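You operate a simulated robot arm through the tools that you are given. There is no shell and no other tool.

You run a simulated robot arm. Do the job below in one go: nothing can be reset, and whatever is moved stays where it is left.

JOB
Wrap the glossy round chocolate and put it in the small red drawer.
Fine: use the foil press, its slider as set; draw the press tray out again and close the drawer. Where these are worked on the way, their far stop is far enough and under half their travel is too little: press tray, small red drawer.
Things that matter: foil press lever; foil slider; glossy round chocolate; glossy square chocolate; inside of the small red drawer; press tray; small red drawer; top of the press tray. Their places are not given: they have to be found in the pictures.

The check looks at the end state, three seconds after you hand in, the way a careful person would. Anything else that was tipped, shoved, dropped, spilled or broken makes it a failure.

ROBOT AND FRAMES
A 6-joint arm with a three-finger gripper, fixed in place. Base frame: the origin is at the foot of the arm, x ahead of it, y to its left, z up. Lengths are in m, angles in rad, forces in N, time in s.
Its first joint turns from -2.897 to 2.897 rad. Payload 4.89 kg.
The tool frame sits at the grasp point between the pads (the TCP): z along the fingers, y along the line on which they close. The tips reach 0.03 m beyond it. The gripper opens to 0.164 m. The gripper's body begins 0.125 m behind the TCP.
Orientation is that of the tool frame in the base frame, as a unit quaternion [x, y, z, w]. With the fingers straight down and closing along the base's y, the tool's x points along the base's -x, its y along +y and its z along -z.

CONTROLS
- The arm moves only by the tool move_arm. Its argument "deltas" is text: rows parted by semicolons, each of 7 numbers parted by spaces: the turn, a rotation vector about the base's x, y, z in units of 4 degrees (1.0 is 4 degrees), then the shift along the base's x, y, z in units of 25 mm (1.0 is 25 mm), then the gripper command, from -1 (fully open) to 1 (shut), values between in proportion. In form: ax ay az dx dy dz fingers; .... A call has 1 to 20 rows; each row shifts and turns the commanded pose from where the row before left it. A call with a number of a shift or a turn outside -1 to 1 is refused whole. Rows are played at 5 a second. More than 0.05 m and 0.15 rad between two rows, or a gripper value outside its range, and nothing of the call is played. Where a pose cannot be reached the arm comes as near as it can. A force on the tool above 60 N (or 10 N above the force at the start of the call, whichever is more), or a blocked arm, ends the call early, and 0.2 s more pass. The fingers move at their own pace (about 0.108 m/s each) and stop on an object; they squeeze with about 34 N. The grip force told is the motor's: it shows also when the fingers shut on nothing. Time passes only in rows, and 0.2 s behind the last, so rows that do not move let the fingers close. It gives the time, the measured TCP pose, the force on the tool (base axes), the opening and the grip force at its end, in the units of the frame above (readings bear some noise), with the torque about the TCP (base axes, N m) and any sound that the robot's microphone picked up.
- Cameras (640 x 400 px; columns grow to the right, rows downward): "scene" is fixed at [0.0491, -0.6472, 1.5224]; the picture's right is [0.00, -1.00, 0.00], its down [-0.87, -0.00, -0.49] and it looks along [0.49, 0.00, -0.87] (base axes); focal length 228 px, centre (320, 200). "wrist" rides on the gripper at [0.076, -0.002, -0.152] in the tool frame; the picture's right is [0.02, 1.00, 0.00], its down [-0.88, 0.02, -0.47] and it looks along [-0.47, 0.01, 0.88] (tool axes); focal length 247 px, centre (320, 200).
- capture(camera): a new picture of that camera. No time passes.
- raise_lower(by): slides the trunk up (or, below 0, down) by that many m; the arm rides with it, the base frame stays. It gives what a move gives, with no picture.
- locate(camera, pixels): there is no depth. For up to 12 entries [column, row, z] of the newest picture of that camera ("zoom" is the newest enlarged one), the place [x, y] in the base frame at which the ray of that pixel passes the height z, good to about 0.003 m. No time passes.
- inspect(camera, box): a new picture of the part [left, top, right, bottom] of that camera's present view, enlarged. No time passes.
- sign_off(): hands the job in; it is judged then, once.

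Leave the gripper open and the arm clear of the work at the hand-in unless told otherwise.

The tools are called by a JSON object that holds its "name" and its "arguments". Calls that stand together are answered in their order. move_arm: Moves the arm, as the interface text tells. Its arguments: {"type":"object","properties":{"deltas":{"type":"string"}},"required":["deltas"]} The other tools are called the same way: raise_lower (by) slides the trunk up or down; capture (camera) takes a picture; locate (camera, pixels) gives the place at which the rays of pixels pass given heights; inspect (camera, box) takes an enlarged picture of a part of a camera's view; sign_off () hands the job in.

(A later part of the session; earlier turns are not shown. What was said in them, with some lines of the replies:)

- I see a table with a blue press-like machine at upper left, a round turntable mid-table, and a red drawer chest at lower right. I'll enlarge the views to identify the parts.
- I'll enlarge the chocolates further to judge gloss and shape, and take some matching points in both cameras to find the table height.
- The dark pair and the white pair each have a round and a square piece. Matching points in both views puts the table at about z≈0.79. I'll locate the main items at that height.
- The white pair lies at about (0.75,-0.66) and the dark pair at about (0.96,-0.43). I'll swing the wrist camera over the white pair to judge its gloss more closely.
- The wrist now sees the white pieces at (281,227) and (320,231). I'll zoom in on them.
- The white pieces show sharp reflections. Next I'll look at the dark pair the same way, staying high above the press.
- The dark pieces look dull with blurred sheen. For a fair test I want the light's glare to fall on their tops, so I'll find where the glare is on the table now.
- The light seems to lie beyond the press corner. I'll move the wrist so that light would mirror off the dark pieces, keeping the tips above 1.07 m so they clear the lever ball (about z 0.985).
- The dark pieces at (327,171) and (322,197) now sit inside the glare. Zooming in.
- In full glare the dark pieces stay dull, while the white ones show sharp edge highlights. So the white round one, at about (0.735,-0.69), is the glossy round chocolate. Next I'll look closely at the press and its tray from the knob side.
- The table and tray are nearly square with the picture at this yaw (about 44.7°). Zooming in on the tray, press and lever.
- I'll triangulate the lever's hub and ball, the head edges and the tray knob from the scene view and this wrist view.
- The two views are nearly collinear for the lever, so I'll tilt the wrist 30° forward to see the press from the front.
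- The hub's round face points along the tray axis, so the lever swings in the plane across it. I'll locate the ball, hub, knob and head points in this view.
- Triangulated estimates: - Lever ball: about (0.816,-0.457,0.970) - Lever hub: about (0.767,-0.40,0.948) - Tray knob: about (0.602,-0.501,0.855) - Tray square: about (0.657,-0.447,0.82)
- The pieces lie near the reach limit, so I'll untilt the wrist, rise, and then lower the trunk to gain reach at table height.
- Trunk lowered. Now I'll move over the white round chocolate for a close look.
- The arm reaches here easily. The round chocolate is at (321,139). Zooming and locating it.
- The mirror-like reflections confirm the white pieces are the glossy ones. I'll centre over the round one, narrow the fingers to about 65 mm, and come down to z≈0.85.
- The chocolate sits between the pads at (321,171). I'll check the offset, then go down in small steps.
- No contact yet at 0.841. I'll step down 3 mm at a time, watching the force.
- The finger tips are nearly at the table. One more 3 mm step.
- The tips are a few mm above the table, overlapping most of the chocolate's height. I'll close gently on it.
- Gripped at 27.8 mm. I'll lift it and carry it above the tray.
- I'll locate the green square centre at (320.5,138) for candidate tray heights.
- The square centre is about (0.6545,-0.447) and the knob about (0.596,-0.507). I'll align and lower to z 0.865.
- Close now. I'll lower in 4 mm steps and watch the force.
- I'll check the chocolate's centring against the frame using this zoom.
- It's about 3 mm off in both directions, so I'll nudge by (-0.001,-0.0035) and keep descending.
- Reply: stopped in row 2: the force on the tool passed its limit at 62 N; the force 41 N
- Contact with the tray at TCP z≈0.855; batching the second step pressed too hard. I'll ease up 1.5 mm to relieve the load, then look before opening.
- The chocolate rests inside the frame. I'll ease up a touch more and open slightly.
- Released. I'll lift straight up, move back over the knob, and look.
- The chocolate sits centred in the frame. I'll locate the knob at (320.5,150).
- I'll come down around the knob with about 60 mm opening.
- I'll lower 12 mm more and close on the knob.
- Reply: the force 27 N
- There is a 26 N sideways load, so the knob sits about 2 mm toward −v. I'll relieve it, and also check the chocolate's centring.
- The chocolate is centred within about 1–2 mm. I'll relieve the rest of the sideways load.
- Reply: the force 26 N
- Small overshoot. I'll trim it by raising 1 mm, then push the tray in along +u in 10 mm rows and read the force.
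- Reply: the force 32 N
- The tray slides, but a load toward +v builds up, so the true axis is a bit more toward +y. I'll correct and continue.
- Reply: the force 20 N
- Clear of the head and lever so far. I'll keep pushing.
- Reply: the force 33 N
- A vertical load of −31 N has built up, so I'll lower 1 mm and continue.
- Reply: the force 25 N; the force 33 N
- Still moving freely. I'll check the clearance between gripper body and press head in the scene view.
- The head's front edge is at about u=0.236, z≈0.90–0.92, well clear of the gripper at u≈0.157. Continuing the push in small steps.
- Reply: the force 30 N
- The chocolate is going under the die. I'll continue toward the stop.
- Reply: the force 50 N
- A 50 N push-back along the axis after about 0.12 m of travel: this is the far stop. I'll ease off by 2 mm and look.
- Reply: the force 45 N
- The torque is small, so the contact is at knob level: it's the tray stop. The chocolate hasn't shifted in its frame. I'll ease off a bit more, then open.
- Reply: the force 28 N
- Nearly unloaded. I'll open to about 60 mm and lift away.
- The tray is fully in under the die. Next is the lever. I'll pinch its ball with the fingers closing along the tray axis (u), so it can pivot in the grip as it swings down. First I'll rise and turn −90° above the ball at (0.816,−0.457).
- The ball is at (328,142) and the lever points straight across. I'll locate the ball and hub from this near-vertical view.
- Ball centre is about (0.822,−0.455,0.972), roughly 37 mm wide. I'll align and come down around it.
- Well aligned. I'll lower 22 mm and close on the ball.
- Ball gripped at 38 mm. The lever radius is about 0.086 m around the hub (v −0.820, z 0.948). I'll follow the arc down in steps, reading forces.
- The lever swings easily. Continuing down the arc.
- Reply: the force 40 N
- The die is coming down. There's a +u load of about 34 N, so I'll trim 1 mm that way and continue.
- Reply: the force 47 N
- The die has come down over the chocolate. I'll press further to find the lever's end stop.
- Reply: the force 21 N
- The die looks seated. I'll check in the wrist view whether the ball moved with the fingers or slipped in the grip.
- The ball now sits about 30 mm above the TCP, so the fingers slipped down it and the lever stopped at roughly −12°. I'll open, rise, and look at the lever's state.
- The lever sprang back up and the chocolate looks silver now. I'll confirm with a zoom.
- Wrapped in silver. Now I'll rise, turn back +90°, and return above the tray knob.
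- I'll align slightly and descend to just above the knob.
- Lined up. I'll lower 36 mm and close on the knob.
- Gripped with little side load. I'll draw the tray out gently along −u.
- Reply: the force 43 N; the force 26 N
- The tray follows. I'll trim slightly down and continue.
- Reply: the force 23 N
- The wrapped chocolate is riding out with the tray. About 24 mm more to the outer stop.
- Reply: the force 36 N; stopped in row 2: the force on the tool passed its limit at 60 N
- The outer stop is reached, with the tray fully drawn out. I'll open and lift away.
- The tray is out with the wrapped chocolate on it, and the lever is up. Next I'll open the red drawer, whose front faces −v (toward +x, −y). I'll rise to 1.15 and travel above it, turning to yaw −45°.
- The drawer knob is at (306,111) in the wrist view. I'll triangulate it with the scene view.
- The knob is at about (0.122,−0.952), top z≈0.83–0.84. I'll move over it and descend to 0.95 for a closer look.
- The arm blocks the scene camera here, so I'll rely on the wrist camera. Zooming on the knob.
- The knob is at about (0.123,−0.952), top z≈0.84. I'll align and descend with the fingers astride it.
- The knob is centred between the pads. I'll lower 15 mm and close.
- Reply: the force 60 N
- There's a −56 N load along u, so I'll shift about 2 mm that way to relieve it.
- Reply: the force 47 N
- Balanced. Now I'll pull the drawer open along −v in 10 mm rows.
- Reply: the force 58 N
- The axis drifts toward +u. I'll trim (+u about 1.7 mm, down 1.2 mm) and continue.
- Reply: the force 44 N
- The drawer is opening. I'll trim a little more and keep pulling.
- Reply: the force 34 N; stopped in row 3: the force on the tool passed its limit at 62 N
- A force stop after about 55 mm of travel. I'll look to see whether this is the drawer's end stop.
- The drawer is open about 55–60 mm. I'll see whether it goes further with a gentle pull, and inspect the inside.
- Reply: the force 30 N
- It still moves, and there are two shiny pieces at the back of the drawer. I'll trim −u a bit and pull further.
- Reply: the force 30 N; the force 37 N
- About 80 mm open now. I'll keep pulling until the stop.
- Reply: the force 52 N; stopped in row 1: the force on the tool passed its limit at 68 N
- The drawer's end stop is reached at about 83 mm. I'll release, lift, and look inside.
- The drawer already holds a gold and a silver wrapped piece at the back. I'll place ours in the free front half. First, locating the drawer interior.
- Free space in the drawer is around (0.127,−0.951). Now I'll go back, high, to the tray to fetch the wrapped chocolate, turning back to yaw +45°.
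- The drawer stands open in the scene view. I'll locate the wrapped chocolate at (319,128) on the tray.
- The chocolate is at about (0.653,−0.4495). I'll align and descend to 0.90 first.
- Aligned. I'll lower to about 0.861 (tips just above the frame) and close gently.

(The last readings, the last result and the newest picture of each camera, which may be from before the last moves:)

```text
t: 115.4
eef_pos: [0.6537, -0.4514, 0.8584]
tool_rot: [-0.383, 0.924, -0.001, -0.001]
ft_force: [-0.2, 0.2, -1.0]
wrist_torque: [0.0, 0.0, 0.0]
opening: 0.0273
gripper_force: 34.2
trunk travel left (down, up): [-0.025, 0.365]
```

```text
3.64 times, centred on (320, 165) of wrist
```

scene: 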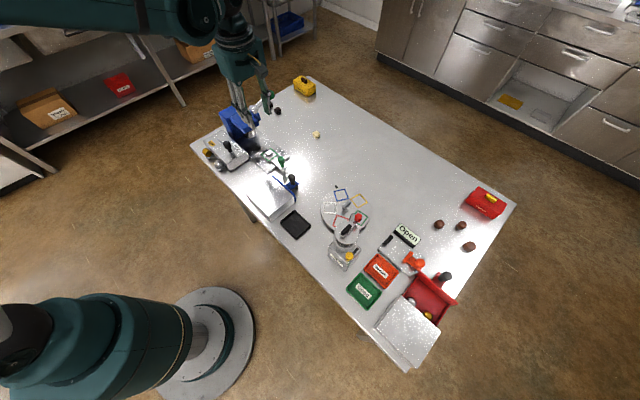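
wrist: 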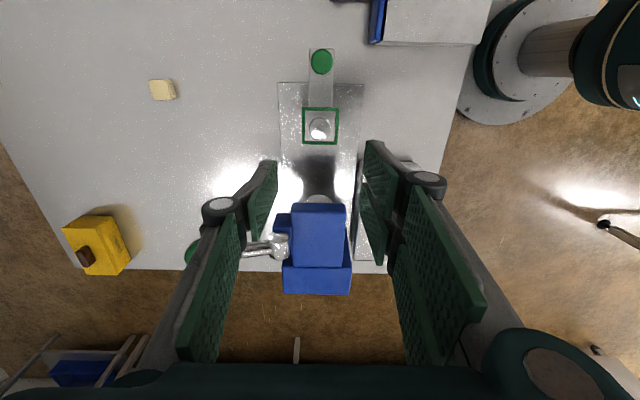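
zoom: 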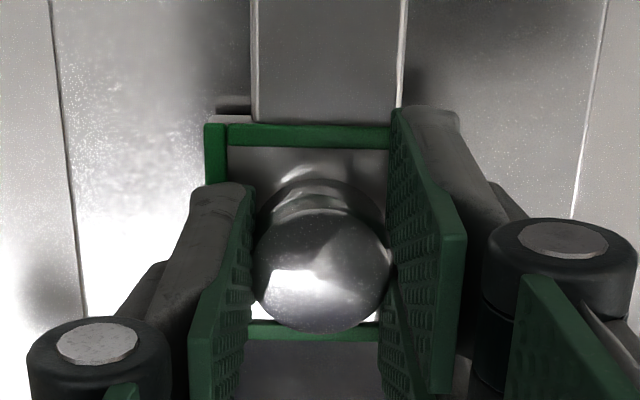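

Gripped at 27.3 mm. I'll lift to 1.15 and carry it across to above the drawer, turning to yaw −45°.

{"name": "move_arm", "arguments": {"deltas": "0 0 0 0 0 0.4 0.75; 0 0 0 0 0 0.9 0.75; 0 0 0 0 0 0.9 0.75; 0 0 0 0 0 1 0.75; 0 0 0 0 0 1 0.75; 0 0 0 0 0 1 0.75; 0 0 0 0 0 1 0.75; 0 0 0 0 0 1 0.75; 0 0 0 0 0 1 0.75; 0 0 0 0 0 1 0.75; 0 0 0 0 0 1 0.75; 0 0 0 0 0 1 0.75; 0 0 0 0 0 0.5 0.75; 0 0 -1 -0.958 -0.908 0 0.75; 0 0 -1 -0.958 -0.908 0 0.75; 0 0 -1 -0.958 -0.908 0 0.75; 0 0 -1 -0.958 -0.908 0 0.75; 0 0 -1 -0.958 -0.908 0 0.75; 0 0 -1 -0.958 -0.908 0 0.75; 0 0 -1 -0.958 -0.908 0 0.75"}}

{"name": "move_arm", "arguments": {"deltas": "0 0 -1 -0.958 -0.908 0 0.75; 0 0 -1 -0.958 -0.908 0 0.75; 0 0 -1 -0.958 -0.908 0 0.75; 0 0 -1 -0.958 -0.908 0 0.75; 0 0 -1 -0.958 -0.908 0 0.75; 0 0 -1 -0.958 -0.908 0 0.75; 0 0 -1 -0.958 -0.908 0 0.75; 0 0 -1 -0.958 -0.908 0 0.75; 0 0 -1 -0.958 -0.908 0 0.75; 0 0 -1 -0.958 -0.908 0 0.75; 0 0 -1 -0.958 -0.908 0 0.75; 0 0 -1 -0.958 -0.908 0 0.75; 0 0 -1 -0.958 -0.908 0 0.75; 0 0 -1 -0.958 -0.908 0 0.75; 0 0 -1 -0.958 -0.908 0 0.75; 0 0 -0.6 0 0 0 0.75; 0 0 0 0 0 -0.6 0.75; 0 0 0 0 0 -0.8 0.75; 0 0 0 0 0 -0.8 0.75; 0 0 0 0 0 -0.6 0.75"}}

{"name": "capture", "arguments": {"camera": "wrist"}}

{"name": "capture", "arguments": {"camera": "scene"}}

```text
t: 119.6
eef_pos: [0.4856, -0.6115, 1.152]
tool_rot: [-0.148, 0.989, -0.001, 0.0]
ft_force: [0.0, 1.0, 0.0]
wrist_torque: [-0.16, 0.17, 0.01]
opening: 0.0276
gripper_force: 34.1
trunk travel left (down, up): [-0.025, 0.365]
```

```text
t: 123.8
eef_pos: [0.1285, -0.9497, 1.0817]
tool_rot: [0.385, 0.923, 0.001, -0.001]
ft_force: [0.0, 0.7, 0.0]
wrist_torque: [-0.09, -0.05, -0.02]
opening: 0.0276
gripper_force: 34.0
trunk travel left (down, up): [-0.025, 0.365]
```

```text
taken
```

wrist: 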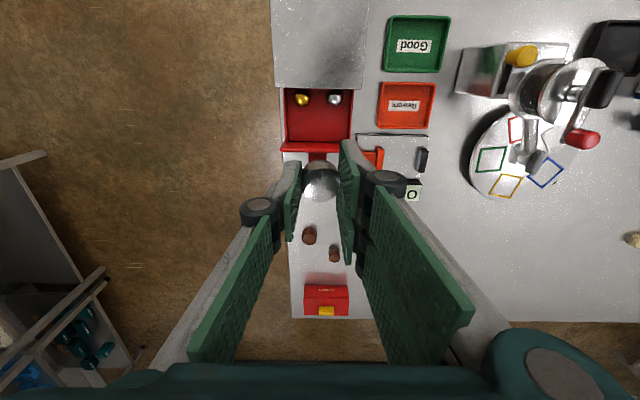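

```text
taken
```

scene: 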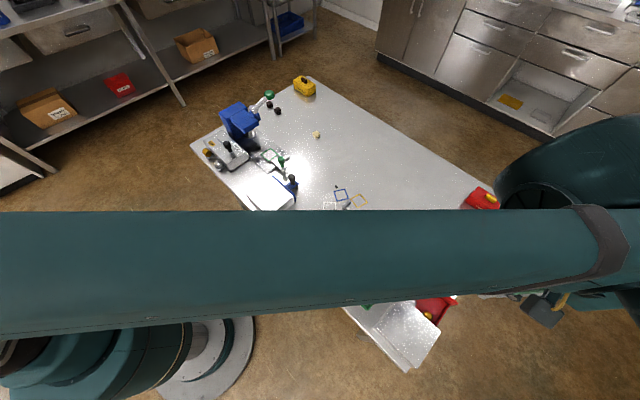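

The point under the gripper falls mid-way between the stored pieces (row 100) and the front panel (row 147). I'll descend to about 0.93 and check again.

{"name": "move_arm", "arguments": {"deltas": "0 0 0 0 0 -1 0.75; 0 0 0 0 0 -1 0.75; 0 0 0 0 0 -1 0.75; 0 0 0 0 0 -1 0.75; 0 0 0 0 0 -1 0.75; 0 0 0 0 0 -1 0.75; 0 0 0 0 0 0 0.75"}}

{"name": "capture", "arguments": {"camera": "wrist"}}

{"name": "inspect", "arguments": {"camera": "wrist", "box": [230, 60, 410, 220]}}

```text
t: 125.4
eef_pos: [0.1279, -0.9481, 0.9321]
tool_rot: [0.386, 0.922, 0.0, -0.001]
ft_force: [0.2, 0.9, 0.4]
wrist_torque: [-0.03, -0.03, 0.0]
opening: 0.0276
gripper_force: 34.0
trunk travel left (down, up): [-0.025, 0.365]
```

```text
taken
```

wrist: 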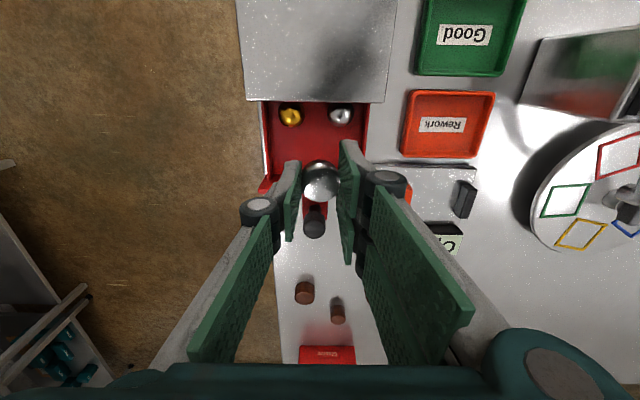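

```text
2.50 times, centred on (320, 140) of wrist
```

zoom: 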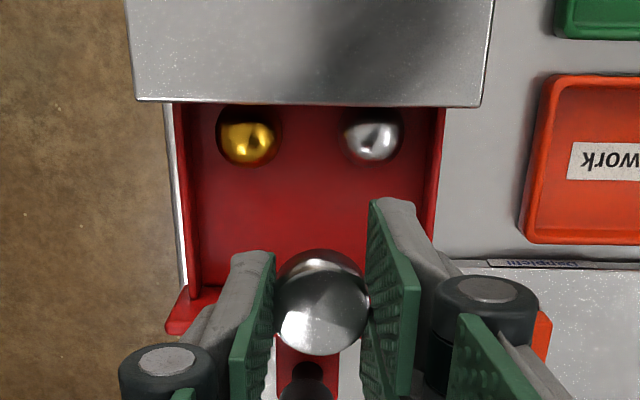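

I'll check the drop point against the panel and the pieces using the zoom.

{"name": "locate", "arguments": {"camera": "zoom", "pixels": [[190, 290, 0.863], [190, 330, 0.863], [247, 140, 0.83], [370, 140, 0.83], [180, 200, 0.84], [435, 200, 0.84]]}}

```text
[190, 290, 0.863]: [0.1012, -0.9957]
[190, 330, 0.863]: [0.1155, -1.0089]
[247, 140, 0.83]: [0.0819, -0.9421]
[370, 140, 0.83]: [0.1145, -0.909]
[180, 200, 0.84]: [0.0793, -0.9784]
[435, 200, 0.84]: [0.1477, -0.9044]
```

I'll shift slightly (−0.001,−0.006) to centre it, then lower to 0.865.

{"name": "move_arm", "arguments": {"deltas": "0 0 0 -0.03 -0.25 0 0.75; 0 0 0 0 0 -0.9 0.75; 0 0 0 0 0 -0.9 0.75; 0 0 0 0 0 -0.85 0.75; 0 0 0 0 0 0 0.75"}}

{"name": "inspect", "arguments": {"camera": "wrist", "box": [230, 80, 410, 240]}}

```text
t: 126.6
eef_pos: [0.1261, -0.9581, 0.8663]
tool_rot: [0.385, 0.923, 0.0, -0.001]
ft_force: [0.6, 0.5, 0.7]
wrist_torque: [-0.04, -0.02, 0.02]
opening: 0.0279
gripper_force: 33.6
trunk travel left (down, up): [-0.025, 0.365]
```

```text
2.50 times, centred on (320, 160) of wrist
```

zoom: 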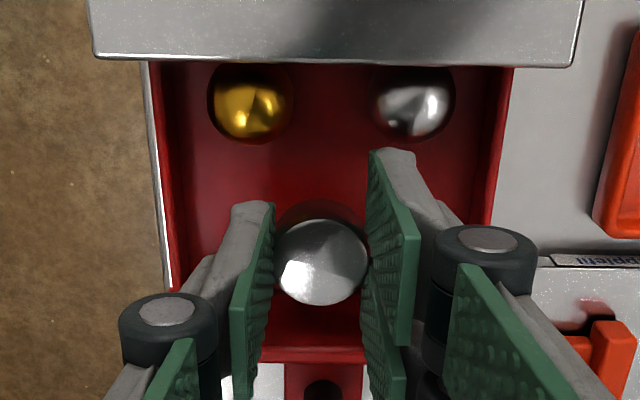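

Inside the drawer with clearance all round. I'll lower in small steps, one at a time.

{"name": "move_arm", "arguments": {"deltas": "0 0 0 0 0 -0.2 0.75; 0 0 0 0 0 0 0.75"}}

```text
t: 127.2
eef_pos: [0.1272, -0.9581, 0.8611]
tool_rot: [0.385, 0.923, 0.0, -0.001]
ft_force: [0.2, -0.5, 0.6]
wrist_torque: [-0.01, -0.01, 0.0]
opening: 0.0277
gripper_force: 34.0
trunk travel left (down, up): [-0.025, 0.365]
```

{"name": "move_arm", "arguments": {"deltas": "0 0 0 0 0 -0.2 0.75; 0 0 0 0 0 0 0.75"}}

```text
t: 127.8
eef_pos: [0.1266, -0.9574, 0.8554]
tool_rot: [0.385, 0.923, 0.0, -0.002]
ft_force: [0.2, 0.1, -0.5]
wrist_torque: [-0.01, 0.0, -0.02]
opening: 0.0277
gripper_force: 34.1
trunk travel left (down, up): [-0.025, 0.365]
```

{"name": "move_arm", "arguments": {"deltas": "0 0 0 0 0 -0.16 0.75; 0 0 0 0 0 0 0.75"}}

```text
t: 128.4
eef_pos: [0.1272, -0.9564, 0.8519]
tool_rot: [0.385, 0.923, -0.001, 0.0]
ft_force: [-0.3, 0.0, -0.2]
wrist_torque: [-0.03, 0.0, 0.01]
opening: 0.0272
gripper_force: 34.1
trunk travel left (down, up): [-0.025, 0.365]
```

{"name": "move_arm", "arguments": {"deltas": "0 0 0 0 0 -0.12 0.75; 0 0 0 0 0 0 0.75"}}

{"name": "inspect", "arguments": {"camera": "wrist", "box": [230, 80, 410, 240]}}

```text
t: 129.0
eef_pos: [0.1267, -0.9566, 0.8498]
tool_rot: [0.385, 0.923, 0.0, -0.001]
ft_force: [-0.2, 0.1, -0.8]
wrist_torque: [0.02, 0.0, 0.03]
opening: 0.0277
gripper_force: 34.6
trunk travel left (down, up): [-0.025, 0.365]
```

```text
2.50 times, centred on (320, 160) of wrist
```

zoom: 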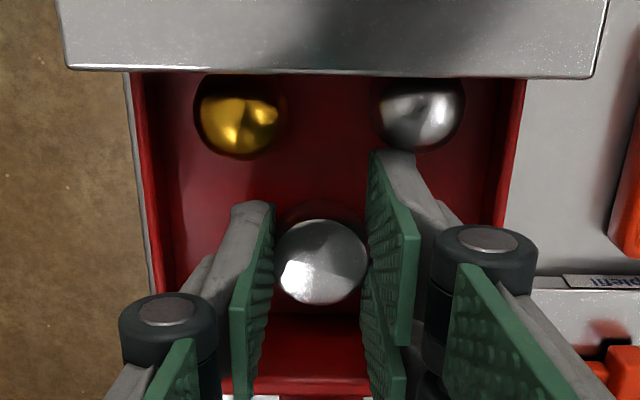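

{"name": "move_arm", "arguments": {"deltas": "0 0 0 0 0 -0.12 0.75; 0 0 0 0 0 0 0.75"}}

```text
t: 129.6
eef_pos: [0.1258, -0.9561, 0.8463]
tool_rot: [0.385, 0.923, -0.001, -0.001]
ft_force: [-0.1, -0.2, 6.6]
wrist_torque: [-0.05, -0.07, 0.0]
opening: 0.0275
gripper_force: 33.8
trunk travel left (down, up): [-0.025, 0.365]
```

Contact at 6.6 N: the chocolate touches the drawer floor. I'll open just enough to release.

{"name": "move_arm", "arguments": {"deltas": "0 0 0 0 0 0 0.65; 0 0 0 0 0 0 0.55; 0 0 0 0 0 0 0.5; 0 0 0 0 0 0 0.5"}}

{"name": "inspect", "arguments": {"camera": "wrist", "box": [230, 80, 410, 240]}}

```text
t: 130.6
eef_pos: [0.1274, -0.956, 0.8459]
tool_rot: [0.386, 0.923, -0.001, -0.001]
ft_force: [-0.2, 0.8, -0.3]
wrist_torque: [-0.03, -0.03, 0.02]
opening: 0.0408
gripper_force: 0.2
trunk travel left (down, up): [-0.025, 0.365]
```

```text
2.50 times, centred on (320, 160) of wrist
```

zoom: 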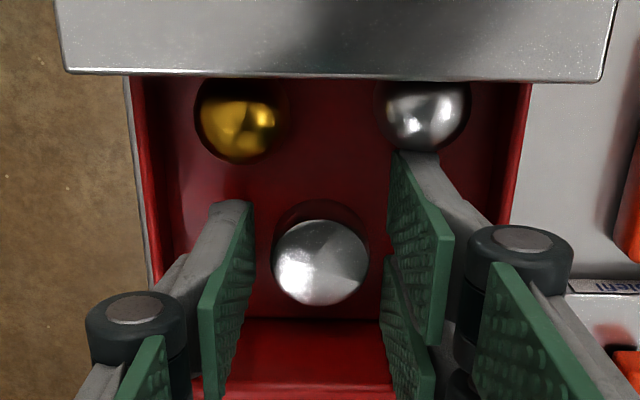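

Released and upright. I'll lift straight up, then move over the drawer knob.

{"name": "move_arm", "arguments": {"deltas": "0 0 0 0 0 0.4 0.5; 0 0 0 0 0 0.8 0.5; 0 0 0 0 0 1 0.5; 0 0 0 0 0 1 0.5; 0 0 0 0 0 1 0.5; 0 0 0 0.55 -0.53 0.4 0.2; 0 0 0 0.55 -0.53 0 0.2; 0 0 0 0.55 -0.53 0 0.2; 0 0 0 0.55 -0.53 0 0.2; 0 0 0 0 0 0 0.2"}}

{"name": "capture", "arguments": {"camera": "wrist"}}

{"name": "inspect", "arguments": {"camera": "wrist", "box": [240, 40, 400, 200]}}

```text
t: 132.8
eef_pos: [0.1813, -1.009, 0.9621]
tool_rot: [0.386, 0.923, 0.0, -0.001]
ft_force: [-0.1, 0.5, 0.7]
wrist_torque: [-0.02, -0.03, -0.02]
opening: 0.0659
gripper_force: 0.0
trunk travel left (down, up): [-0.025, 0.365]
```

```text
taken
```

wrist: 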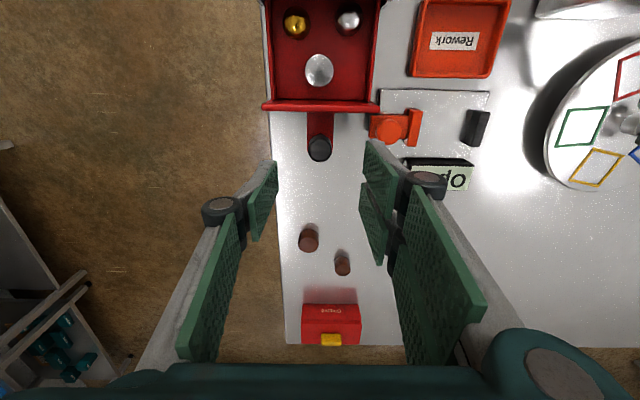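

```text
2.50 times, centred on (320, 120) of wrist
```

zoom: 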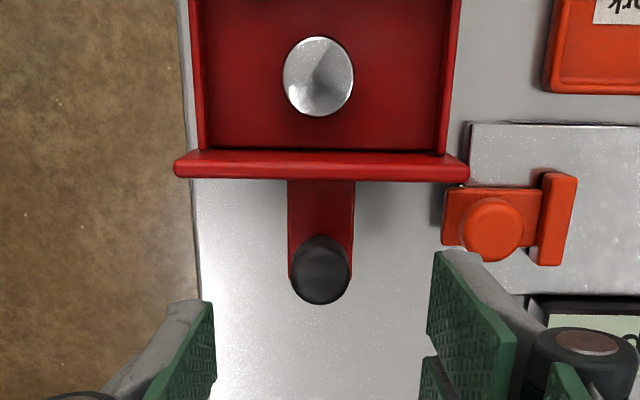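

The chocolate stands alone in the drawer's front half. I'll descend on the knob as before.

{"name": "move_arm", "arguments": {"deltas": "0 0 0 0.03 -0.03 -0.9 0.2; 0 0 0 0 0 -0.9 0.2; 0 0 0 0 0 -0.9 0.2; 0 0 0 0 0 -0.9 0.2; 0 0 0 0 0 -0.8 0.2; 0 0 0 0 0 0 0.2"}}

{"name": "inspect", "arguments": {"camera": "wrist", "box": [230, 80, 410, 240]}}

```text
t: 134.2
eef_pos: [0.1818, -1.0093, 0.8536]
tool_rot: [0.385, 0.923, 0.0, -0.001]
ft_force: [0.2, 0.1, 0.6]
wrist_torque: [-0.02, -0.02, 0.01]
opening: 0.0655
gripper_force: 0.0
trunk travel left (down, up): [-0.025, 0.365]
```

```text
2.50 times, centred on (320, 160) of wrist
```

zoom: 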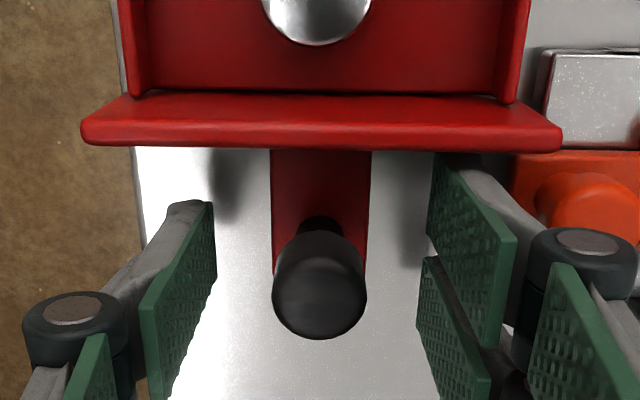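

Centred. Closing on the knob.

{"name": "move_arm", "arguments": {"deltas": "0 0 0 0 0 0 0.5; 0 0 0 0 0 0 0.8; 0 0 0 0 0 0 0.9; 0 0 0 0 0 0 0.9"}}

```text
t: 135.2
eef_pos: [0.1808, -1.0078, 0.8514]
tool_rot: [0.385, 0.923, -0.001, -0.001]
ft_force: [-3.7, -3.6, -0.7]
wrist_torque: [-0.08, 0.06, -0.01]
opening: 0.0236
gripper_force: 45.4
trunk travel left (down, up): [-0.025, 0.365]
```

Good, almost no side load. I'll push the drawer shut gently along +v.

{"name": "move_arm", "arguments": {"deltas": "0 0 0 -0.15 0.15 0 0.9; 0 0 0 -0.25 0.25 0 0.9; 0 0 0 -0.25 0.25 0 0.9; 0 0 0 0 0 0 0.9"}}

```text
t: 136.2
eef_pos: [0.1653, -0.9938, 0.8524]
tool_rot: [0.385, 0.923, 0.0, 0.0]
ft_force: [-21.2, -23.6, 11.6]
wrist_torque: [-0.32, 0.23, -0.13]
opening: 0.0239
gripper_force: 45.0
trunk travel left (down, up): [-0.025, 0.365]
```

{"name": "move_arm", "arguments": {"deltas": "0 0 0 -0.035 -0.035 0.02 0.9; 0 0 0 -0.25 0.25 0 0.9; 0 0 0 -0.25 0.25 0 0.9; 0 0 0 0 0 0 0.9"}}

```text
t: 137.2
eef_pos: [0.1517, -0.9792, 0.8514]
tool_rot: [0.385, 0.923, -0.001, -0.001]
ft_force: [-15.0, -14.6, 8.7]
wrist_torque: [-0.33, -0.01, -0.1]
opening: 0.0238
gripper_force: 45.4
trunk travel left (down, up): [-0.025, 0.365]
```

{"name": "move_arm", "arguments": {"deltas": "0 0 0 -0.03 -0.03 0.01 0.9; 0 0 0 -0.25 0.25 0 0.9; 0 0 0 -0.25 0.25 0 0.9; 0 0 0 0 0 0 0.9"}}

{"name": "capture", "arguments": {"camera": "wrist"}}

```text
t: 138.2
eef_pos: [0.1426, -0.969, 0.8523]
tool_rot: [0.384, 0.923, -0.001, -0.002]
ft_force: [8.3, 8.1, 0.7]
wrist_torque: [0.14, -0.15, 0.11]
opening: 0.0238
gripper_force: 45.3
trunk travel left (down, up): [-0.025, 0.365]
```

```text
taken
```

wrist: 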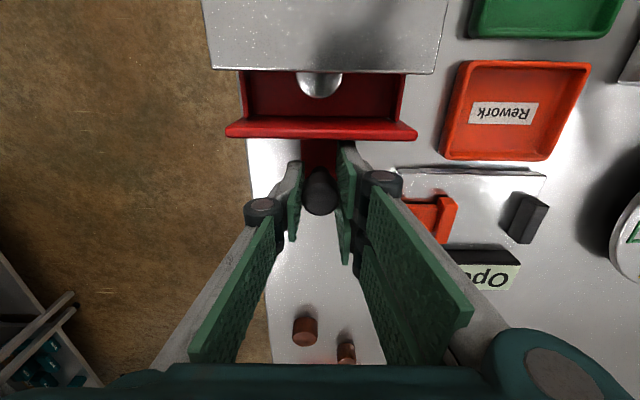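

The chocolate slides in with the drawer. About 26 mm to go.

{"name": "move_arm", "arguments": {"deltas": "0 0 0 -0.25 0.25 0 0.9; 0 0 0 -0.25 0.25 0 0.9; 0 0 0 0 0 0 0.9"}}

```text
t: 139.0
eef_pos: [0.1303, -0.9571, 0.8516]
tool_rot: [0.385, 0.923, 0.0, -0.001]
ft_force: [20.9, 20.3, -0.9]
wrist_torque: [0.23, -0.33, 0.05]
opening: 0.0239
gripper_force: 45.9
trunk travel left (down, up): [-0.025, 0.365]
```

{"name": "move_arm", "arguments": {"deltas": "0 0 0 0.035 0.035 0 0.9; 0 0 0 -0.17 0.17 0 0.9; 0 0 0 0 0 0 0.9"}}

{"name": "move_arm", "arguments": {"deltas": "0 0 0 -0.1 0.1 0 0.9; 0 0 0 0 0 0 0.9"}}

{"name": "capture", "arguments": {"camera": "wrist"}}

```text
t: 139.8
eef_pos: [0.1264, -0.9543, 0.8519]
tool_rot: [0.385, 0.923, -0.001, -0.002]
ft_force: [19.8, 18.7, -1.9]
wrist_torque: [0.26, -0.26, 0.05]
opening: 0.0239
gripper_force: 45.3
trunk travel left (down, up): [-0.025, 0.365]
```

```text
t: 140.4
eef_pos: [0.1218, -0.9487, 0.8522]
tool_rot: [0.385, 0.923, -0.001, -0.001]
ft_force: [21.1, 18.7, 7.7]
wrist_torque: [0.36, -0.27, 0.03]
opening: 0.0241
gripper_force: 44.6
trunk travel left (down, up): [-0.025, 0.365]
```

```text
taken
```

wrist: 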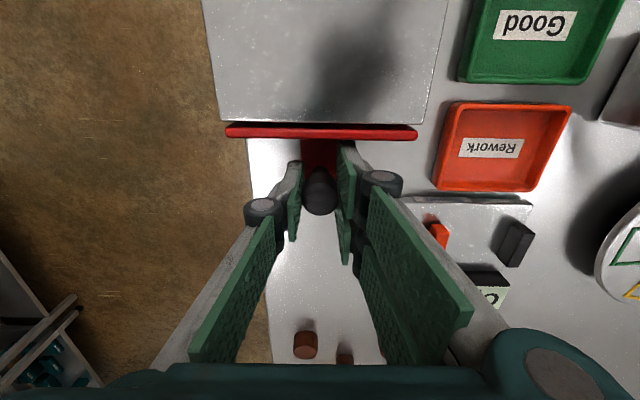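

Almost shut. I'll push gently until the stop is felt.

{"name": "move_arm", "arguments": {"deltas": "0 0 0 -0.08 0.12 0 0.9; 0 0 0 0 0 0 0.9"}}

```text
t: 141.0
eef_pos: [0.1206, -0.9479, 0.8524]
tool_rot: [0.384, 0.923, -0.002, -0.001]
ft_force: [31.4, -12.0, 7.3]
wrist_torque: [-0.49, -0.66, -0.1]
opening: 0.0239
gripper_force: 45.0
trunk travel left (down, up): [-0.025, 0.365]
```

A 30 N push-back: the drawer is at its closed stop. I'll ease off, release, and lift away.

{"name": "move_arm", "arguments": {"deltas": "0 0 0 0.05 -0.02 0 0.9; 0 0 0 0 0 0 0.9; 0 0 0 0 0 0 0.6; 0 0 0 0 0 0 0.25; 0 0 0 0 0 0 0.2; 0 0 0 0 0 0.6 0.2; 0 0 0 0 0 1 0.2; 0 0 0 0 0 1 0.2; 0 0 0 0 0 1 0.2; 0 0 0 0 0 1 0.2; 0 0 0 0 0 1 0.2; 0 0 0 0 0 0 0.2"}}

{"name": "capture", "arguments": {"camera": "wrist"}}

{"name": "inspect", "arguments": {"camera": "wrist", "box": [240, 60, 400, 180]}}

```text
t: 143.6
eef_pos: [0.1197, -0.9486, 0.9946]
tool_rot: [0.385, 0.923, 0.0, 0.0]
ft_force: [-0.4, 0.4, -0.9]
wrist_torque: [-0.03, -0.01, -0.01]
opening: 0.0657
gripper_force: 0.0
trunk travel left (down, up): [-0.025, 0.365]
```

```text
taken
```

wrist: 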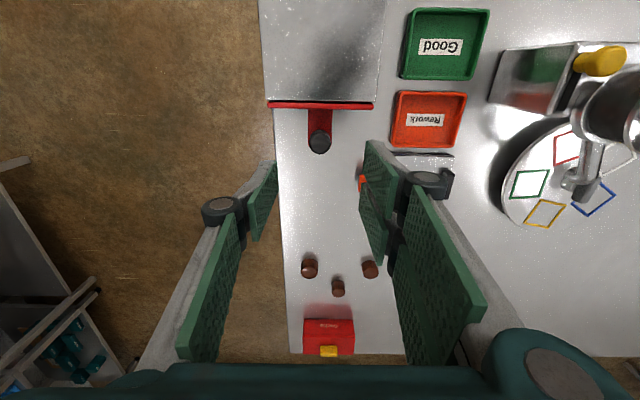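

```text
3.33 times, centred on (320, 120) of wrist
```

zoom: 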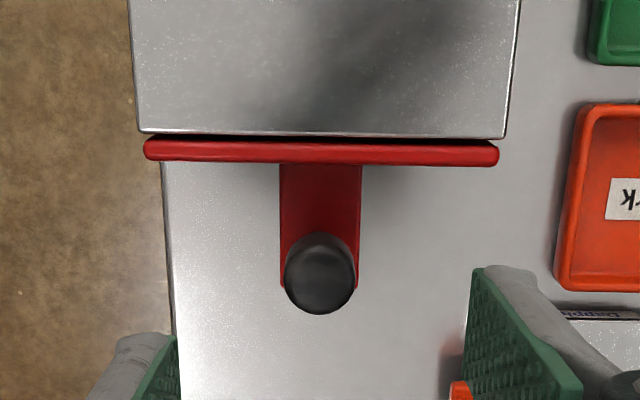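

The drawer is flush, as at the start. I'll retract the arm high and inward, open the gripper fully, and check the whole scene.

{"name": "move_arm", "arguments": {"deltas": "0 0 0 0 0 1 -0.2; 0 0 0 0 0 1 -0.6; 0 0 0 0 0 1 -1; 0 0 0 0 0 1 -1; 0 0 0 0 0 1 -1; 0 0 0 0 0 1 -1; 0 0 0 0 0 1 -1; 0 0 0 0.7 0.9 0 -1; 0 0 0 0.7 0.9 0 -1; 0 0 0 0.7 0.9 0 -1; 0 0 0 0.7 0.9 0 -1; 0 0 0 0.7 0.9 0 -1; 0 0 0 0.7 0.9 0 -1; 0 0 0 0.7 0.9 0 -1; 0 0 0 0.7 0.9 0 -1; 0 0 0 0.7 0.9 0 -1; 0 0 0 0.7 0.9 0 -1"}}

{"name": "move_arm", "arguments": {"deltas": "0 0 0 0.7 0.9 0.5 -1; 0 0 0 0.7 0.9 0.5 -1; 0 0 0 0.7 0.9 0.5 -1; 0 0 0 0.7 0.9 0.5 -1; 0 0 0 0.7 0.9 0 -1; 0 0 0 0.7 0.9 0 -1; 0 0 0 0.7 0.9 0 -1; 0 0 0 0.7 0.9 0 -1; 0 0 0 0.7 0.9 0 -1; 0 0 0 0.7 0.9 0 -1; 0 0 0 0.7 0.9 0 -1; 0 0 0 0.7 0.9 0 -1; 0 0 0 0.7 0.9 0 -1; 0 0 0 0 0 0 -1"}}

{"name": "capture", "arguments": {"camera": "scene"}}

```text
t: 147.2
eef_pos: [0.2951, -0.724, 1.1667]
tool_rot: [0.385, 0.923, 0.0, -0.002]
ft_force: [-0.3, -0.6, -0.1]
wrist_torque: [0.21, -0.02, 0.02]
opening: 0.1639
gripper_force: 0.0
trunk travel left (down, up): [-0.025, 0.365]
```

```text
t: 150.2
eef_pos: [0.5245, -0.4307, 1.2157]
tool_rot: [0.385, 0.923, 0.0, 0.0]
ft_force: [-0.4, -0.5, -0.4]
wrist_torque: [0.06, -0.06, 0.01]
opening: 0.164
gripper_force: 0.0
trunk travel left (down, up): [-0.025, 0.365]
```

```text
taken
```

scene: 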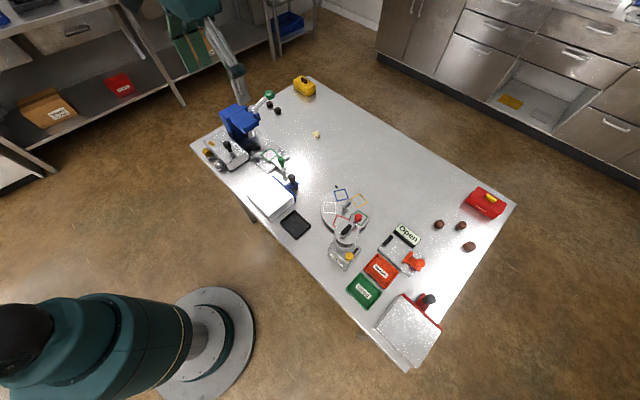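

The scene looks as it did at the start, minus the round white chocolate. I'll zoom into each area for a last comparison.

{"name": "inspect", "arguments": {"camera": "scene", "box": [180, 70, 340, 170]}}

{"name": "inspect", "arguments": {"camera": "scene", "box": [340, 270, 500, 370]}}

{"name": "inspect", "arguments": {"camera": "scene", "box": [310, 180, 470, 280]}}

{"name": "inspect", "arguments": {"camera": "scene", "box": [180, 140, 340, 240]}}

```text
4.00 times, centred on (260, 120) of scene
```

zoom: 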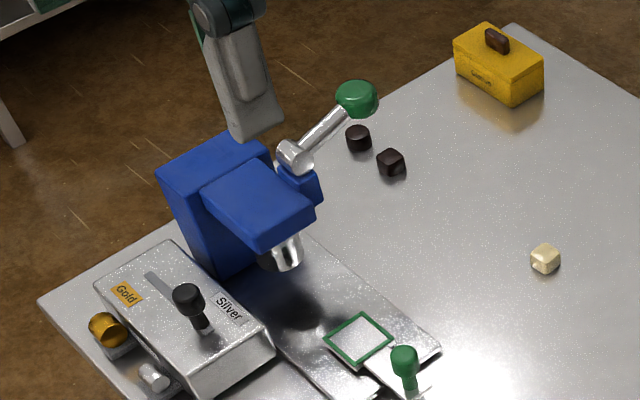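

```text
4.00 times, centred on (420, 320) of scene
```

zoom: 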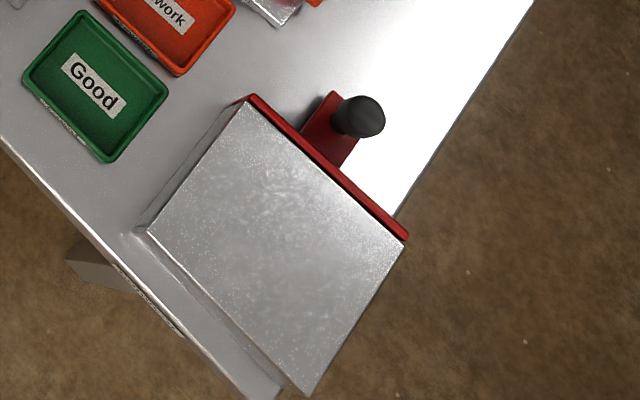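

```text
4.00 times, centred on (390, 230) of scene
```

zoom: 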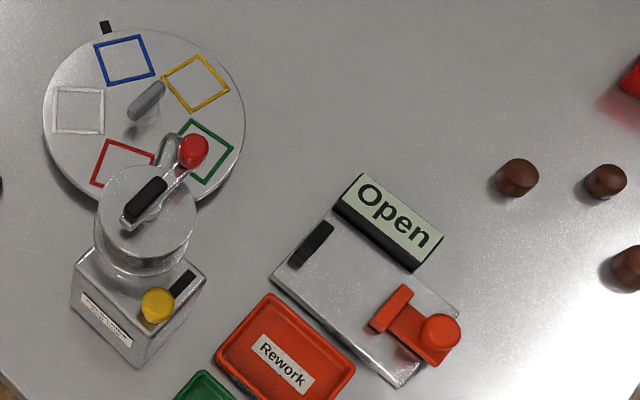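

```text
4.00 times, centred on (260, 190) of scene
```

zoom: 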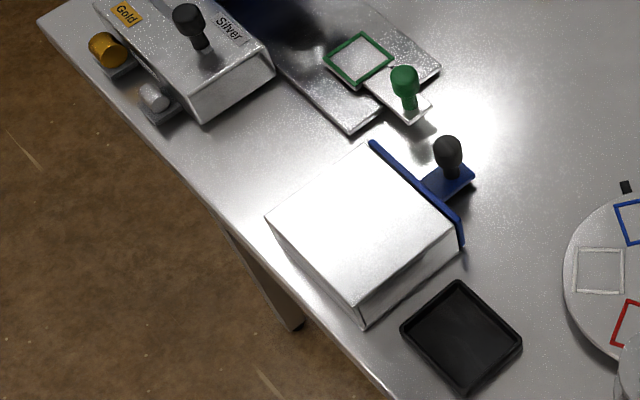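

Everything matches the start: tray drawn out and empty, lever up, slider unmoved, drawer shut, nothing else moved. The gripper is open and the arm is high and clear, so I'm handing in.

{"name": "sign_off", "arguments": {}}

```text
The job is handed in.
```

The glossy round chocolate is wrapped in silver foil and sits in the closed small red drawer. The job is handed in, but no verdict has come back yet.

- **Which chocolate:** I took the white round piece as the glossy one. It showed mirror-like reflections up close, while the dark pieces stayed dull even in direct glare.
- **Press:** I pushed the tray in to its far stop and pulled the lever down; it sprang back up by itself. The slider was left as set, on Silver. The tray is drawn out again to its outer stop, empty.
- **Drawer:** I opened it to its stop and set the chocolate upright in the free front half, apart from a gold and a silver piece already at the back. I then pushed it shut until it hit its stop.
- **Force stops:** Four moves ended on the force limit. One came when setting the chocolate on the tray (62 N), where two small steps sent back to back pressed it harder than intended. The others came while drawing out the tray and opening the drawer. I saw no damage from any of them.

In the final pictures nothing else on the table had moved. The gripper is open and the arm is high and clear of the work.
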